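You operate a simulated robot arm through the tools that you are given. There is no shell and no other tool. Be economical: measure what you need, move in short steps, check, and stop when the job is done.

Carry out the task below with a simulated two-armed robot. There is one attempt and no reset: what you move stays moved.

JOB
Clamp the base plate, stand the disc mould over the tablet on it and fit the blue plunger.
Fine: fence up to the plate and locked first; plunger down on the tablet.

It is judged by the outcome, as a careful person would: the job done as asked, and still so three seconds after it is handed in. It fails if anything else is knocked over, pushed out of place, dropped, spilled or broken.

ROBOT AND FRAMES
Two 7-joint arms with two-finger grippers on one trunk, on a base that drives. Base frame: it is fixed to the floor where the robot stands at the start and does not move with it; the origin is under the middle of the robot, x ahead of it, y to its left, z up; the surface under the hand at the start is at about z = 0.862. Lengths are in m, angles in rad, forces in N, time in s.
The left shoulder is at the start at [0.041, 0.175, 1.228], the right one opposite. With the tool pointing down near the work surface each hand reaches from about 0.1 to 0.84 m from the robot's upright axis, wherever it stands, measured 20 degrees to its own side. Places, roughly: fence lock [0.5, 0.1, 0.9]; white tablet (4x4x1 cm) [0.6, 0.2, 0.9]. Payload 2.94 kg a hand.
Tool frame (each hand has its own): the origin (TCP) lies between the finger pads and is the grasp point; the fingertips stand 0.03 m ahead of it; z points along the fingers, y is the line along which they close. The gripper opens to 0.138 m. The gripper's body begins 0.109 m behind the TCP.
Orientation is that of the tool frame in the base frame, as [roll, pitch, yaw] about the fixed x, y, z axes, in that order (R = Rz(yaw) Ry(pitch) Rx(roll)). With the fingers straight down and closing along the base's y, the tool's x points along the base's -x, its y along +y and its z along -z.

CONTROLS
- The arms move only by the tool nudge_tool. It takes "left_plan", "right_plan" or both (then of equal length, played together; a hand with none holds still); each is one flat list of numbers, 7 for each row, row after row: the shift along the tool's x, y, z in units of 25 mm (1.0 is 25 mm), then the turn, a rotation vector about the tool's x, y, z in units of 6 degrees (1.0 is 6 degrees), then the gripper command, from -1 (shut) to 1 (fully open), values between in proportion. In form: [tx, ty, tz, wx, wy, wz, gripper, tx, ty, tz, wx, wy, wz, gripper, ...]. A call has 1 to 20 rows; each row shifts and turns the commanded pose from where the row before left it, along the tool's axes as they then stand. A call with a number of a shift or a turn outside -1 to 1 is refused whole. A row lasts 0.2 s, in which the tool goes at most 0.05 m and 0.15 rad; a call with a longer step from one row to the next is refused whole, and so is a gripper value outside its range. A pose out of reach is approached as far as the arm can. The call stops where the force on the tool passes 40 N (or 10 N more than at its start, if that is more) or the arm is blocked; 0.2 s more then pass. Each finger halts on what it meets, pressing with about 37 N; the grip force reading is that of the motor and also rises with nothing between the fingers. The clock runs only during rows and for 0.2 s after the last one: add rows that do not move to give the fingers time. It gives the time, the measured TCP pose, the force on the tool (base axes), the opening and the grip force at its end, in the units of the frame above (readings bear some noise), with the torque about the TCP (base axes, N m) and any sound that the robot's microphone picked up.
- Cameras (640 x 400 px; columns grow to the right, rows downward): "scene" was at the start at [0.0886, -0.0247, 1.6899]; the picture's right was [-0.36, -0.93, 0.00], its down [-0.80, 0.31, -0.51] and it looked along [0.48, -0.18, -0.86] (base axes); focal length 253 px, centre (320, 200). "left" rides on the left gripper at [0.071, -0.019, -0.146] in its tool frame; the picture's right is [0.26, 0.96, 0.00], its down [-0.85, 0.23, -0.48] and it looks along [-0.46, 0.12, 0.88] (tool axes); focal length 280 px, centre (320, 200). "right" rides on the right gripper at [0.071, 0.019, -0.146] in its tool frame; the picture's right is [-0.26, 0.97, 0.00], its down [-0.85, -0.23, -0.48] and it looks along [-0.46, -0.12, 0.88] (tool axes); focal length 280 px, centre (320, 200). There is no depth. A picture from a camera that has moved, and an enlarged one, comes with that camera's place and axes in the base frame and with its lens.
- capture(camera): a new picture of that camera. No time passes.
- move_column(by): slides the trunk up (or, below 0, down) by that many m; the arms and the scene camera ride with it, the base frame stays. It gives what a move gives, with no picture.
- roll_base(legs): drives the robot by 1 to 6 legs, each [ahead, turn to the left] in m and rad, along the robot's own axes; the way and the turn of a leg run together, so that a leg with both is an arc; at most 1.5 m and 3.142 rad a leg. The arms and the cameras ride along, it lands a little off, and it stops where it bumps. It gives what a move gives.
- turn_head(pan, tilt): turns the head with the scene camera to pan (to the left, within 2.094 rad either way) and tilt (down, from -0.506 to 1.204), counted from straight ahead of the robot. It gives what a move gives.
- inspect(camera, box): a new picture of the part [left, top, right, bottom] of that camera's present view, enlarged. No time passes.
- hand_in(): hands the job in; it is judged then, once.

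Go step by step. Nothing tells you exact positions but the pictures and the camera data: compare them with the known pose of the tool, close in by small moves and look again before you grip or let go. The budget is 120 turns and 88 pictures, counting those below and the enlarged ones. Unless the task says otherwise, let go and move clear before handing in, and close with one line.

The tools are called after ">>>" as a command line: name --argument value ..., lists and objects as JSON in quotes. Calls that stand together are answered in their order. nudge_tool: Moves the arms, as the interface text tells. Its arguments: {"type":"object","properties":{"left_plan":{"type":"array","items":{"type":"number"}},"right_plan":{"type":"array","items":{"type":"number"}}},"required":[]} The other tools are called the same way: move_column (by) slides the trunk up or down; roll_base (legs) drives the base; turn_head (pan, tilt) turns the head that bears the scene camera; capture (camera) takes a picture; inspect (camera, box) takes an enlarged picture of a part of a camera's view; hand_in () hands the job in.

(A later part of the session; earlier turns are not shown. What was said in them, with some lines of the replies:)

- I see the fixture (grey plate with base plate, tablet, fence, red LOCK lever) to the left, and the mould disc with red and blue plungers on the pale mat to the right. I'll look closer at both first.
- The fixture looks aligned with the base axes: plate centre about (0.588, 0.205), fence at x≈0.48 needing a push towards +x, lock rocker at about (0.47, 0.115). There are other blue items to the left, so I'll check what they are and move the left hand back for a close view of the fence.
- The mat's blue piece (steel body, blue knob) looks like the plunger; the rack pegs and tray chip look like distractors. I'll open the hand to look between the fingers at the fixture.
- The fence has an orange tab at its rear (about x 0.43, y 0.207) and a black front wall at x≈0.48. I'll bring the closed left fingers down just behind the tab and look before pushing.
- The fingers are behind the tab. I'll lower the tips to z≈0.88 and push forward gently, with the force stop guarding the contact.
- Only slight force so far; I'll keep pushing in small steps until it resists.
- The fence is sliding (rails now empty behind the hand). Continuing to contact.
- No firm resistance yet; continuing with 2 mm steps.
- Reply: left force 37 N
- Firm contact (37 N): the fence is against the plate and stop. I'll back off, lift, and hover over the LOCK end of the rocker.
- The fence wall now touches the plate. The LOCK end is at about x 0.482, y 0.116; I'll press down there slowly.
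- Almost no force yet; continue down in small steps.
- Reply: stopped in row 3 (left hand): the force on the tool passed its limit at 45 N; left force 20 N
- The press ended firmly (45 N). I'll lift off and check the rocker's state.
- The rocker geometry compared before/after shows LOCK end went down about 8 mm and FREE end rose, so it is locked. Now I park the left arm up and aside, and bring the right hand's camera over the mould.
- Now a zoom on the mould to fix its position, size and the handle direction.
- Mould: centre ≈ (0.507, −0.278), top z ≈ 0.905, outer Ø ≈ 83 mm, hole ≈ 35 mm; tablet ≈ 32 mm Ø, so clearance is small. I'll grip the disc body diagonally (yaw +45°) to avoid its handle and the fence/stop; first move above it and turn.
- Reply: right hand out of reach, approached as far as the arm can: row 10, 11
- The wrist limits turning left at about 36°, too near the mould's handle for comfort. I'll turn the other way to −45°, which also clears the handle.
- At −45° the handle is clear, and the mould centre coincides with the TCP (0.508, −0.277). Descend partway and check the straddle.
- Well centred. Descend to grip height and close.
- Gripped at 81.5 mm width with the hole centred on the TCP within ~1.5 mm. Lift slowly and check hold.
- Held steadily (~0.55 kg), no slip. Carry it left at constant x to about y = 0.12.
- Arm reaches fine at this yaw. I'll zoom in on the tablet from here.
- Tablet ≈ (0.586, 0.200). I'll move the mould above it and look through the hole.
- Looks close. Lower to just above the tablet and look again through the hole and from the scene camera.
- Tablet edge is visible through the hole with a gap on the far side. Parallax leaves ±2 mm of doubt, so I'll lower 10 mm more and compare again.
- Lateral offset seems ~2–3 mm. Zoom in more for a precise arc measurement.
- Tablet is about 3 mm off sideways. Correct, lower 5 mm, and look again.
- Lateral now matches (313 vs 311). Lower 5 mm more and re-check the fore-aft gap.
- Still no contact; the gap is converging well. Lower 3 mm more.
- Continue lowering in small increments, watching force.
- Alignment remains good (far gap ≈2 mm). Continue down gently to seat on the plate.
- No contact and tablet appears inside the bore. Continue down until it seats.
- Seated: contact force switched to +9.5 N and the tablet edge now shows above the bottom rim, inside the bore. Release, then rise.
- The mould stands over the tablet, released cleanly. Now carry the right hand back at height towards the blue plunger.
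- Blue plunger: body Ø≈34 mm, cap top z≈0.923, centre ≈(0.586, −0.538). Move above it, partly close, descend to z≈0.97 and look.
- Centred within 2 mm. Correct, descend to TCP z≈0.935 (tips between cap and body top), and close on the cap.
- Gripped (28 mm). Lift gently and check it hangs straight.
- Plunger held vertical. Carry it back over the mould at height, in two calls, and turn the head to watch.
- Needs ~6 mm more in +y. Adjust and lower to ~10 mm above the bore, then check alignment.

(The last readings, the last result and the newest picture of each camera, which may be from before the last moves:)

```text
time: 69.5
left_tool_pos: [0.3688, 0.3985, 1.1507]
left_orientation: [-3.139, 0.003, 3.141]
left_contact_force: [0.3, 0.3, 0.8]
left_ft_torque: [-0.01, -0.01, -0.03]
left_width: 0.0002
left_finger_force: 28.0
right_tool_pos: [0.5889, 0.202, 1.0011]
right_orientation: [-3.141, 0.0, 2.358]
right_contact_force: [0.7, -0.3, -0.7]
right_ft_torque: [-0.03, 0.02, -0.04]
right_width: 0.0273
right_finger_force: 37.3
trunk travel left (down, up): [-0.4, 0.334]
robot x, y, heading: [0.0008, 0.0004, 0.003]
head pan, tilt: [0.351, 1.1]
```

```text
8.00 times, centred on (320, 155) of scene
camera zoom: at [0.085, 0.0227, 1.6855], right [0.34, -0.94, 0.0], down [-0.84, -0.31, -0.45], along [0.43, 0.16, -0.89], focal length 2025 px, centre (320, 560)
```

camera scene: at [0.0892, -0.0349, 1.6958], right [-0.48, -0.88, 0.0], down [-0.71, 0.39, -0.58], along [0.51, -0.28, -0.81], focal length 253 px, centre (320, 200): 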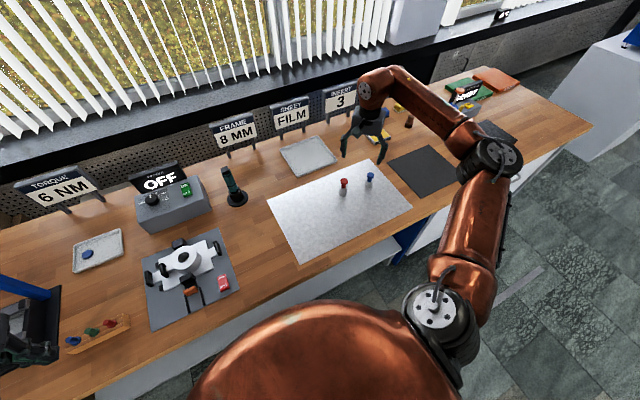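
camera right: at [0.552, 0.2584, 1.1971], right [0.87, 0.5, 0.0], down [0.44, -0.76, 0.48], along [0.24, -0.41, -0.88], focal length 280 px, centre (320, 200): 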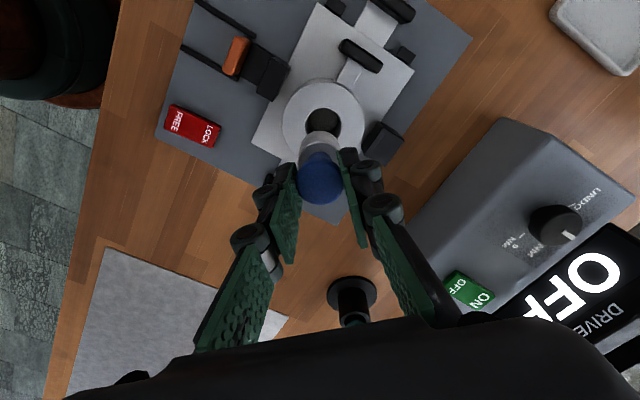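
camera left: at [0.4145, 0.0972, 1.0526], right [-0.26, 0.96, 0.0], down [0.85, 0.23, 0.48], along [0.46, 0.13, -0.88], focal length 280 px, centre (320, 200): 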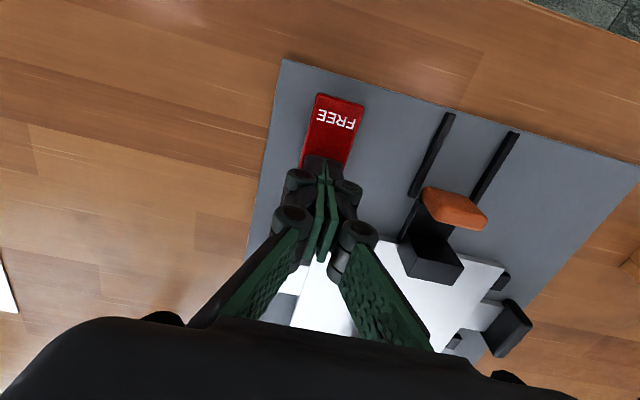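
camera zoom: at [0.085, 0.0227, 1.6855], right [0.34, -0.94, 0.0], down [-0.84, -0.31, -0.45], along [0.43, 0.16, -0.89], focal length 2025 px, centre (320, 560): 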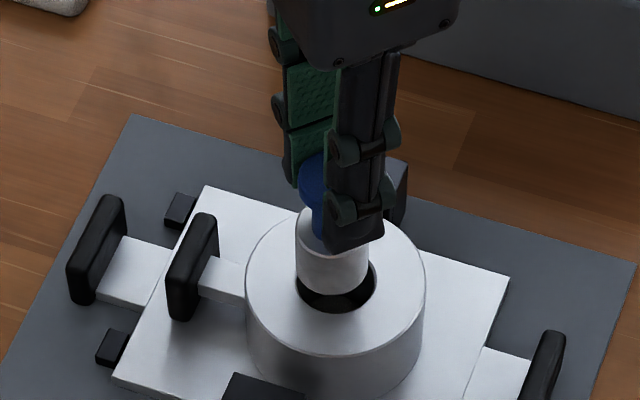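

Lateral looks right; fore-aft suggests ~2 mm correction. Apply it, lower 7 mm, recheck.

>>> nudge_tool --right_plan '[-0.07, -0.02, 0, 0, 0, 0, -1, 0, 0, 0.14, 0, 0, 0, -1, 0, 0, 0.14, 0, 0, 0, -1, 0, 0, 0, 0, 0, 0, -1, 0, 0, 0, 0, 0, 0, -1]'

>>> inspect --camera "right" --box '[280, 110, 360, 170]'

>>> inspect --camera "scene" --box '[300, 140, 348, 176]'

```text
time: 70.7
left_tool_pos: [0.368, 0.3981, 1.151]
left_orientation: [-3.138, 0.004, -3.141]
left_contact_force: [0.0, -0.5, 0.2]
left_ft_torque: [-0.03, 0.02, 0.02]
left_width: 0.0
left_finger_force: 28.5
right_tool_pos: [0.5889, 0.1993, 0.9953]
right_orientation: [3.141, 0.001, 2.356]
right_contact_force: [-0.3, -0.5, -1.4]
right_ft_torque: [0.02, -0.03, 0.02]
right_width: 0.0274
right_finger_force: 36.8
trunk travel left (down, up): [-0.4, 0.334]
robot x, y, heading: [0.0045, -0.0016, -0.002]
head pan, tilt: [0.351, 1.1]
```

```text
6.67 times, centred on (320, 140) of right
camera zoom: at [0.5526, 0.2632, 1.1398], right [0.87, 0.5, 0.0], down [0.44, -0.76, 0.48], along [0.24, -0.41, -0.88], focal length 1869 px, centre (320, 600)
```

zoom: 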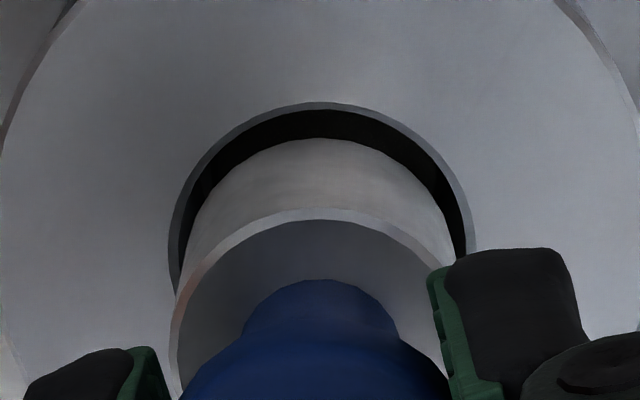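

```text
11.11 times, centred on (324, 158) of scene
camera zoom: at [0.085, 0.0228, 1.6855], right [0.34, -0.94, 0.0], down [-0.84, -0.31, -0.45], along [0.43, 0.16, -0.89], focal length 2812 px, centre (276, 667)
```

zoom: 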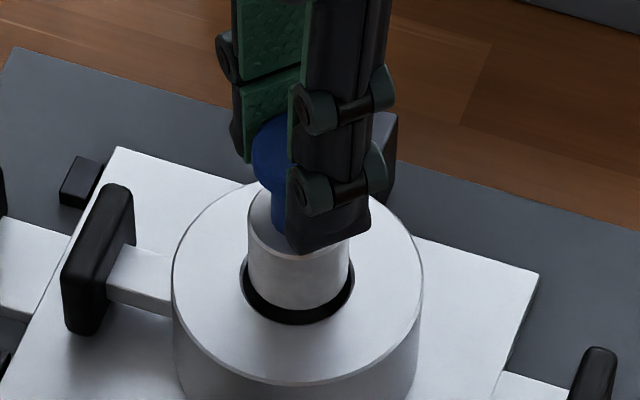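

Aligned within ~0.5 mm (plunger Ø≈33.6, bore ≈35.3, chamfered). Small trim, then descend gently into the bore.

>>> nudge_tool --right_plan '[0.02, 0.005, 0, 0, 0, 0, -1, 0, 0, 0.12, 0, 0, 0, -1, 0, 0, 0.12, 0, 0, 0, -1, 0, 0, 0.12, 0, 0, 0, -1, 0, 0, 0.12, 0, 0, 0, -1, 0, 0, 0, 0, 0, 0, -1]'

>>> inspect --camera "scene" --box '[300, 140, 348, 176]'

>>> inspect --camera "right" --box '[280, 110, 360, 170]'

```text
time: 72.1
left_tool_pos: [0.3677, 0.3982, 1.151]
left_orientation: [-3.138, 0.004, -3.141]
left_contact_force: [-0.7, -0.9, -0.5]
left_ft_torque: [0.0, 0.0, -0.02]
left_width: 0.0001
left_finger_force: 28.5
right_tool_pos: [0.5893, 0.1997, 0.9843]
right_orientation: [-3.14, 0.001, 2.358]
right_contact_force: [-1.1, 0.0, -1.3]
right_ft_torque: [0.0, 0.0, -0.02]
right_width: 0.0271
right_finger_force: 36.9
trunk travel left (down, up): [-0.4, 0.334]
robot x, y, heading: [-0.0004, -0.001, 0.002]
head pan, tilt: [0.351, 1.1]
```

```text
11.11 times, centred on (324, 158) of scene
camera zoom: at [0.0849, 0.0227, 1.6856], right [0.34, -0.94, 0.0], down [-0.84, -0.31, -0.45], along [0.43, 0.16, -0.89], focal length 2812 px, centre (276, 667)
```

zoom: 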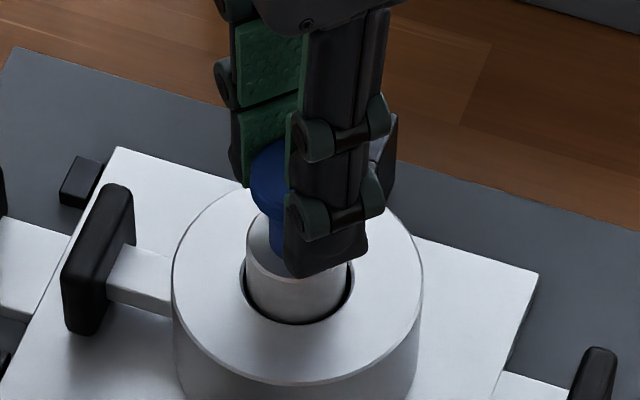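

```text
6.67 times, centred on (320, 140) of right
camera zoom: at [0.5518, 0.2636, 1.1277], right [0.87, 0.5, 0.0], down [0.44, -0.76, 0.48], along [0.24, -0.41, -0.88], focal length 1869 px, centre (320, 600)
```

zoom: 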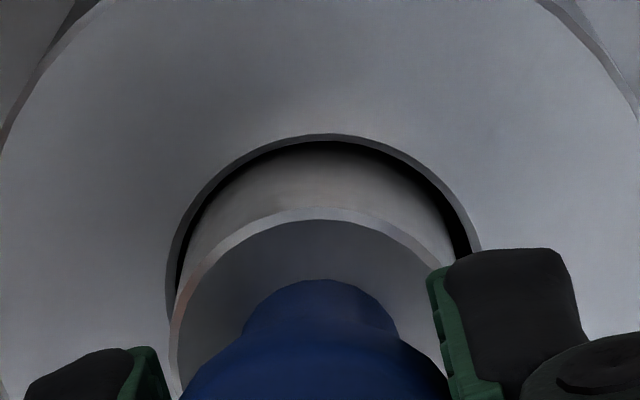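

It has entered the bore with negligible force. Continue down most of the way.

>>> nudge_tool --right_plan '[0, 0.01, 0.12, 0, 0, 0, -1, 0, 0, 0.12, 0, 0, 0, -1, 0, 0, 0.12, 0, 0, 0, -1, 0, 0, 0.12, 0, 0, 0, -1, 0, 0, 0.12, 0, 0, 0, -1, 0, 0, 0.12, 0, 0, 0, -1, 0, 0, 0.12, 0, 0, 0, -1, 0, 0, 0, 0, 0, 0, -1]'

>>> inspect --camera "scene" --box '[300, 140, 348, 176]'

```text
time: 73.9
left_tool_pos: [0.3681, 0.3978, 1.151]
left_orientation: [-3.139, 0.003, -3.14]
left_contact_force: [-0.3, -0.4, 0.3]
left_ft_torque: [0.0, 0.01, 0.04]
left_width: 0.0
left_finger_force: 28.5
right_tool_pos: [0.5894, 0.1993, 0.962]
right_orientation: [-3.141, 0.001, 2.359]
right_contact_force: [-0.2, -0.2, -0.5]
right_ft_torque: [-0.01, 0.01, 0.0]
right_width: 0.027
right_finger_force: 37.1
trunk travel left (down, up): [-0.4, 0.334]
robot x, y, heading: [0.0031, -0.0037, 0.004]
head pan, tilt: [0.351, 1.1]
```

```text
11.11 times, centred on (324, 158) of scene
camera zoom: at [0.0849, 0.0227, 1.6856], right [0.34, -0.94, 0.0], down [-0.84, -0.31, -0.45], along [0.43, 0.16, -0.89], focal length 2812 px, centre (276, 667)
```

zoom: 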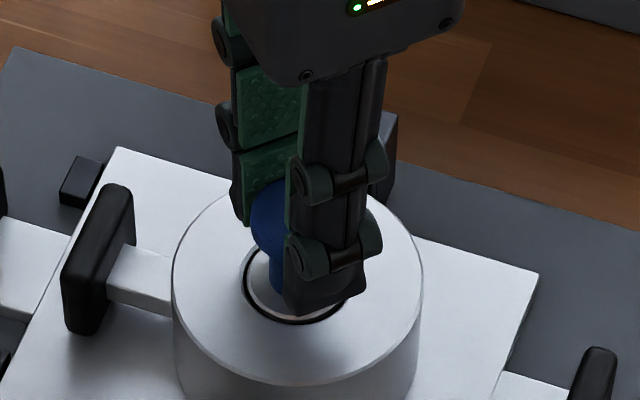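

Sliding in freely. Last millimetres in small steps until the force shows it resting on the tablet.

>>> nudge_tool --right_plan '[0, 0, 0.06, 0, 0, 0, -1, 0, 0, 0.06, 0, 0, 0, -1, 0, 0, 0.06, 0, 0, 0, -1, 0, 0, 0.04, 0, 0, 0, -1, 0, 0, 0.04, 0, 0, 0, -1, 0, 0, 0, 0, 0, 0, -1]'

>>> inspect --camera "right" --box '[260, 110, 380, 200]'

```text
time: 75.3
left_tool_pos: [0.368, 0.3964, 1.1495]
left_orientation: [-3.14, 0.005, -3.141]
left_contact_force: [-0.4, -0.3, -0.1]
left_ft_torque: [0.0, 0.02, -0.01]
left_width: 0.0001
left_finger_force: 28.8
right_tool_pos: [0.5891, 0.1997, 0.9564]
right_orientation: [-3.14, -0.001, 2.357]
right_contact_force: [-0.3, 0.2, 0.1]
right_ft_torque: [-0.03, 0.0, -0.01]
right_width: 0.0272
right_finger_force: 37.2
trunk travel left (down, up): [-0.4, 0.334]
robot x, y, heading: [-0.0026, -0.0012, 0.002]
head pan, tilt: [0.351, 1.1]
```

```text
4.44 times, centred on (320, 155) of right
camera zoom: at [0.5521, 0.2633, 1.1004], right [0.87, 0.5, 0.0], down [0.44, -0.76, 0.48], along [0.24, -0.41, -0.88], focal length 1246 px, centre (320, 400)
```

zoom: 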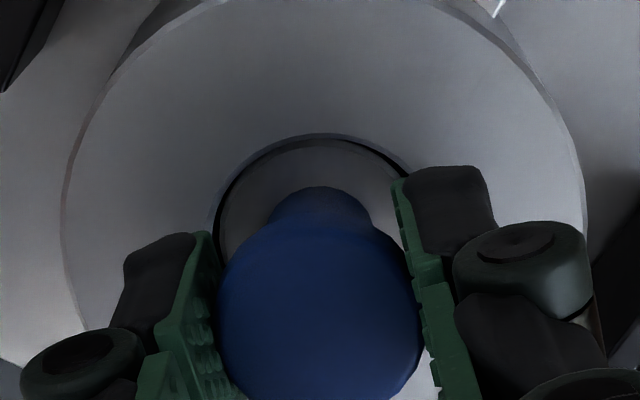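

Nearly flush. A few more small steps until contact force appears.

>>> nudge_tool --right_plan '[0, 0, 0.04, 0, 0, 0, -1, 0, 0, 0.04, 0, 0, 0, -1, 0, 0, 0, 0, 0, 0, -1]'

```text
time: 76.1
left_tool_pos: [0.3681, 0.3974, 1.1506]
left_orientation: [-3.137, 0.004, -3.139]
left_contact_force: [-0.2, -0.5, -0.2]
left_ft_torque: [-0.03, 0.0, -0.02]
left_width: 0.0
left_finger_force: 28.6
right_tool_pos: [0.5899, 0.2003, 0.9539]
right_orientation: [-3.141, 0.001, 2.359]
right_contact_force: [0.0, 0.6, 4.4]
right_ft_torque: [-0.04, 0.0, -0.02]
right_width: 0.027
right_finger_force: 36.9
trunk travel left (down, up): [-0.4, 0.334]
robot x, y, heading: [-0.0023, -0.0031, 0.001]
head pan, tilt: [0.351, 1.1]
```

Contact at TCP 0.954, exactly where the plunger should meet the tablet. Release, rise and check.

>>> nudge_tool --right_plan '[0, 0, 0, 0, 0, 0, -0.3, 0, 0, 0, 0, 0, 0, 0, 0, 0, 0, 0, 0, 0, 0, 0, 0, 0, 0, 0, 0, 0, 0, 0, -0.4, 0, 0, 0, 0, 0, 0, -0.8, 0, 0, 0, 0, 0, 0, -0.9, 0, 0, 0, 0, 0, 0, -0.9, 0, 0, 0, 0, 0, 0, -0.9, 0, 0, 0, 0, -0.8, -0.8, 0, 0, 0, 0, 0, -0.9, -0.9, 0, 0, 0, 0, 0, -0.9, -0.9, 0, 0, 0, 0, 0, -0.9, -0.9, 0, 0, 0, 0, 0, -0.9, -0.9, 0, 0, 0, 0, 0, -0.9, -0.9, 0, 0, 0, 0, 0, 0, 0, 0, 0, 0, 0, 0]'

>>> inspect --camera "scene" --box '[270, 130, 370, 215]'

>>> capture --camera "scene"

```text
time: 79.5
left_tool_pos: [0.3677, 0.3991, 1.1495]
left_orientation: [-3.14, 0.003, -3.138]
left_contact_force: [0.3, 0.6, 0.2]
left_ft_torque: [-0.02, 0.0, -0.01]
left_width: 0.0001
left_finger_force: 28.0
right_tool_pos: [0.5905, 0.0139, 1.0513]
right_orientation: [-3.14, 0.0, 2.357]
right_contact_force: [-0.2, 0.5, 0.8]
right_ft_torque: [-0.05, -0.02, -0.02]
right_width: 0.069
right_finger_force: 0.1
trunk travel left (down, up): [-0.4, 0.334]
robot x, y, heading: [-0.0027, 0.0034, 0.0]
head pan, tilt: [0.351, 1.1]
```

```text
4.71 times, centred on (320, 172) of scene
camera zoom: at [0.0848, 0.0238, 1.6855], right [0.34, -0.94, 0.0], down [-0.84, -0.31, -0.45], along [0.43, 0.16, -0.89], focal length 1191 px, centre (320, 329)
```

zoom: 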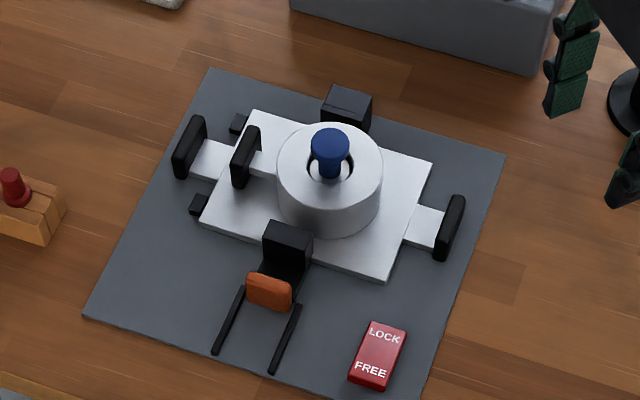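

```text
19 pictures are left
camera scene: at [0.0848, 0.0238, 1.6855], right [0.34, -0.94, 0.0], down [-0.84, -0.31, -0.45], along [0.43, 0.16, -0.89], focal length 253 px, centre (320, 200)
```

scene: 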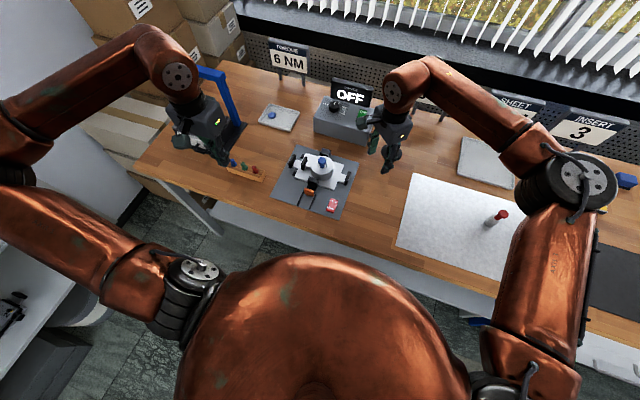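

Let me look closely at the plunger in the bore and the lock.

>>> inspect --camera "scene" --box '[305, 145, 345, 190]'

>>> inspect --camera "scene" --box '[295, 180, 345, 220]'

```text
8.89 times, centred on (325, 168) of scene
camera zoom: at [0.0848, 0.0238, 1.6855], right [0.34, -0.94, 0.0], down [-0.84, -0.31, -0.45], along [0.43, 0.16, -0.89], focal length 2250 px, centre (276, 489)
```

zoom: 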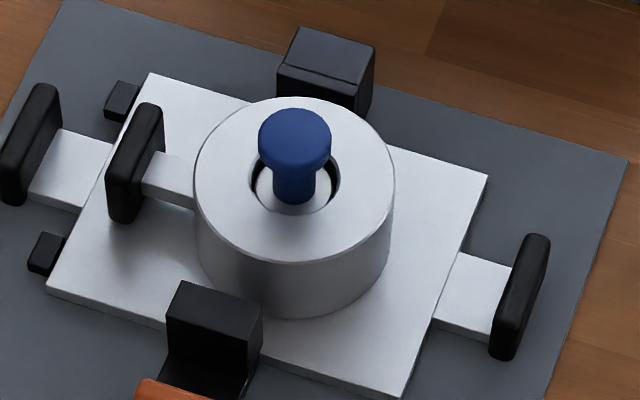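

```text
10.00 times, centred on (320, 200) of scene
camera zoom: at [0.0848, 0.0238, 1.6855], right [0.34, -0.94, 0.0], down [-0.84, -0.31, -0.45], along [0.43, 0.16, -0.89], focal length 2531 px, centre (320, 200)
```

zoom: 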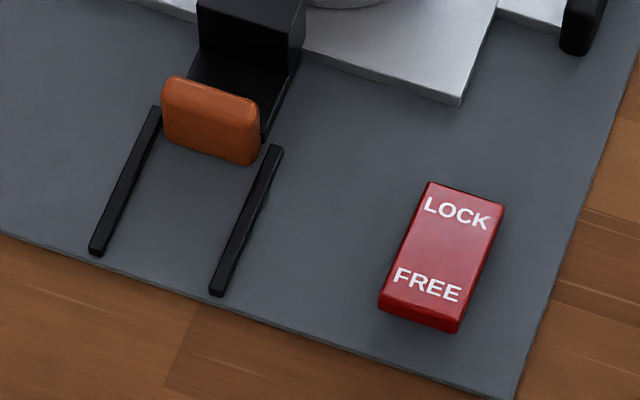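

The plunger sits upright in the bore on the tablet, the mould is flat on the plate, the fence is against the plate, and the rocker is tipped to LOCK. Both hands are clear, so I'm handing in.

>>> hand_in

```text
The job is handed in.
```

The base plate is clamped with the fence up against it and locked. The disc mould stands over the tablet, and the blue plunger is fitted and resting on it. I judged the lock from how the rocker tilts in the pictures and did not test it by pulling on the fence.
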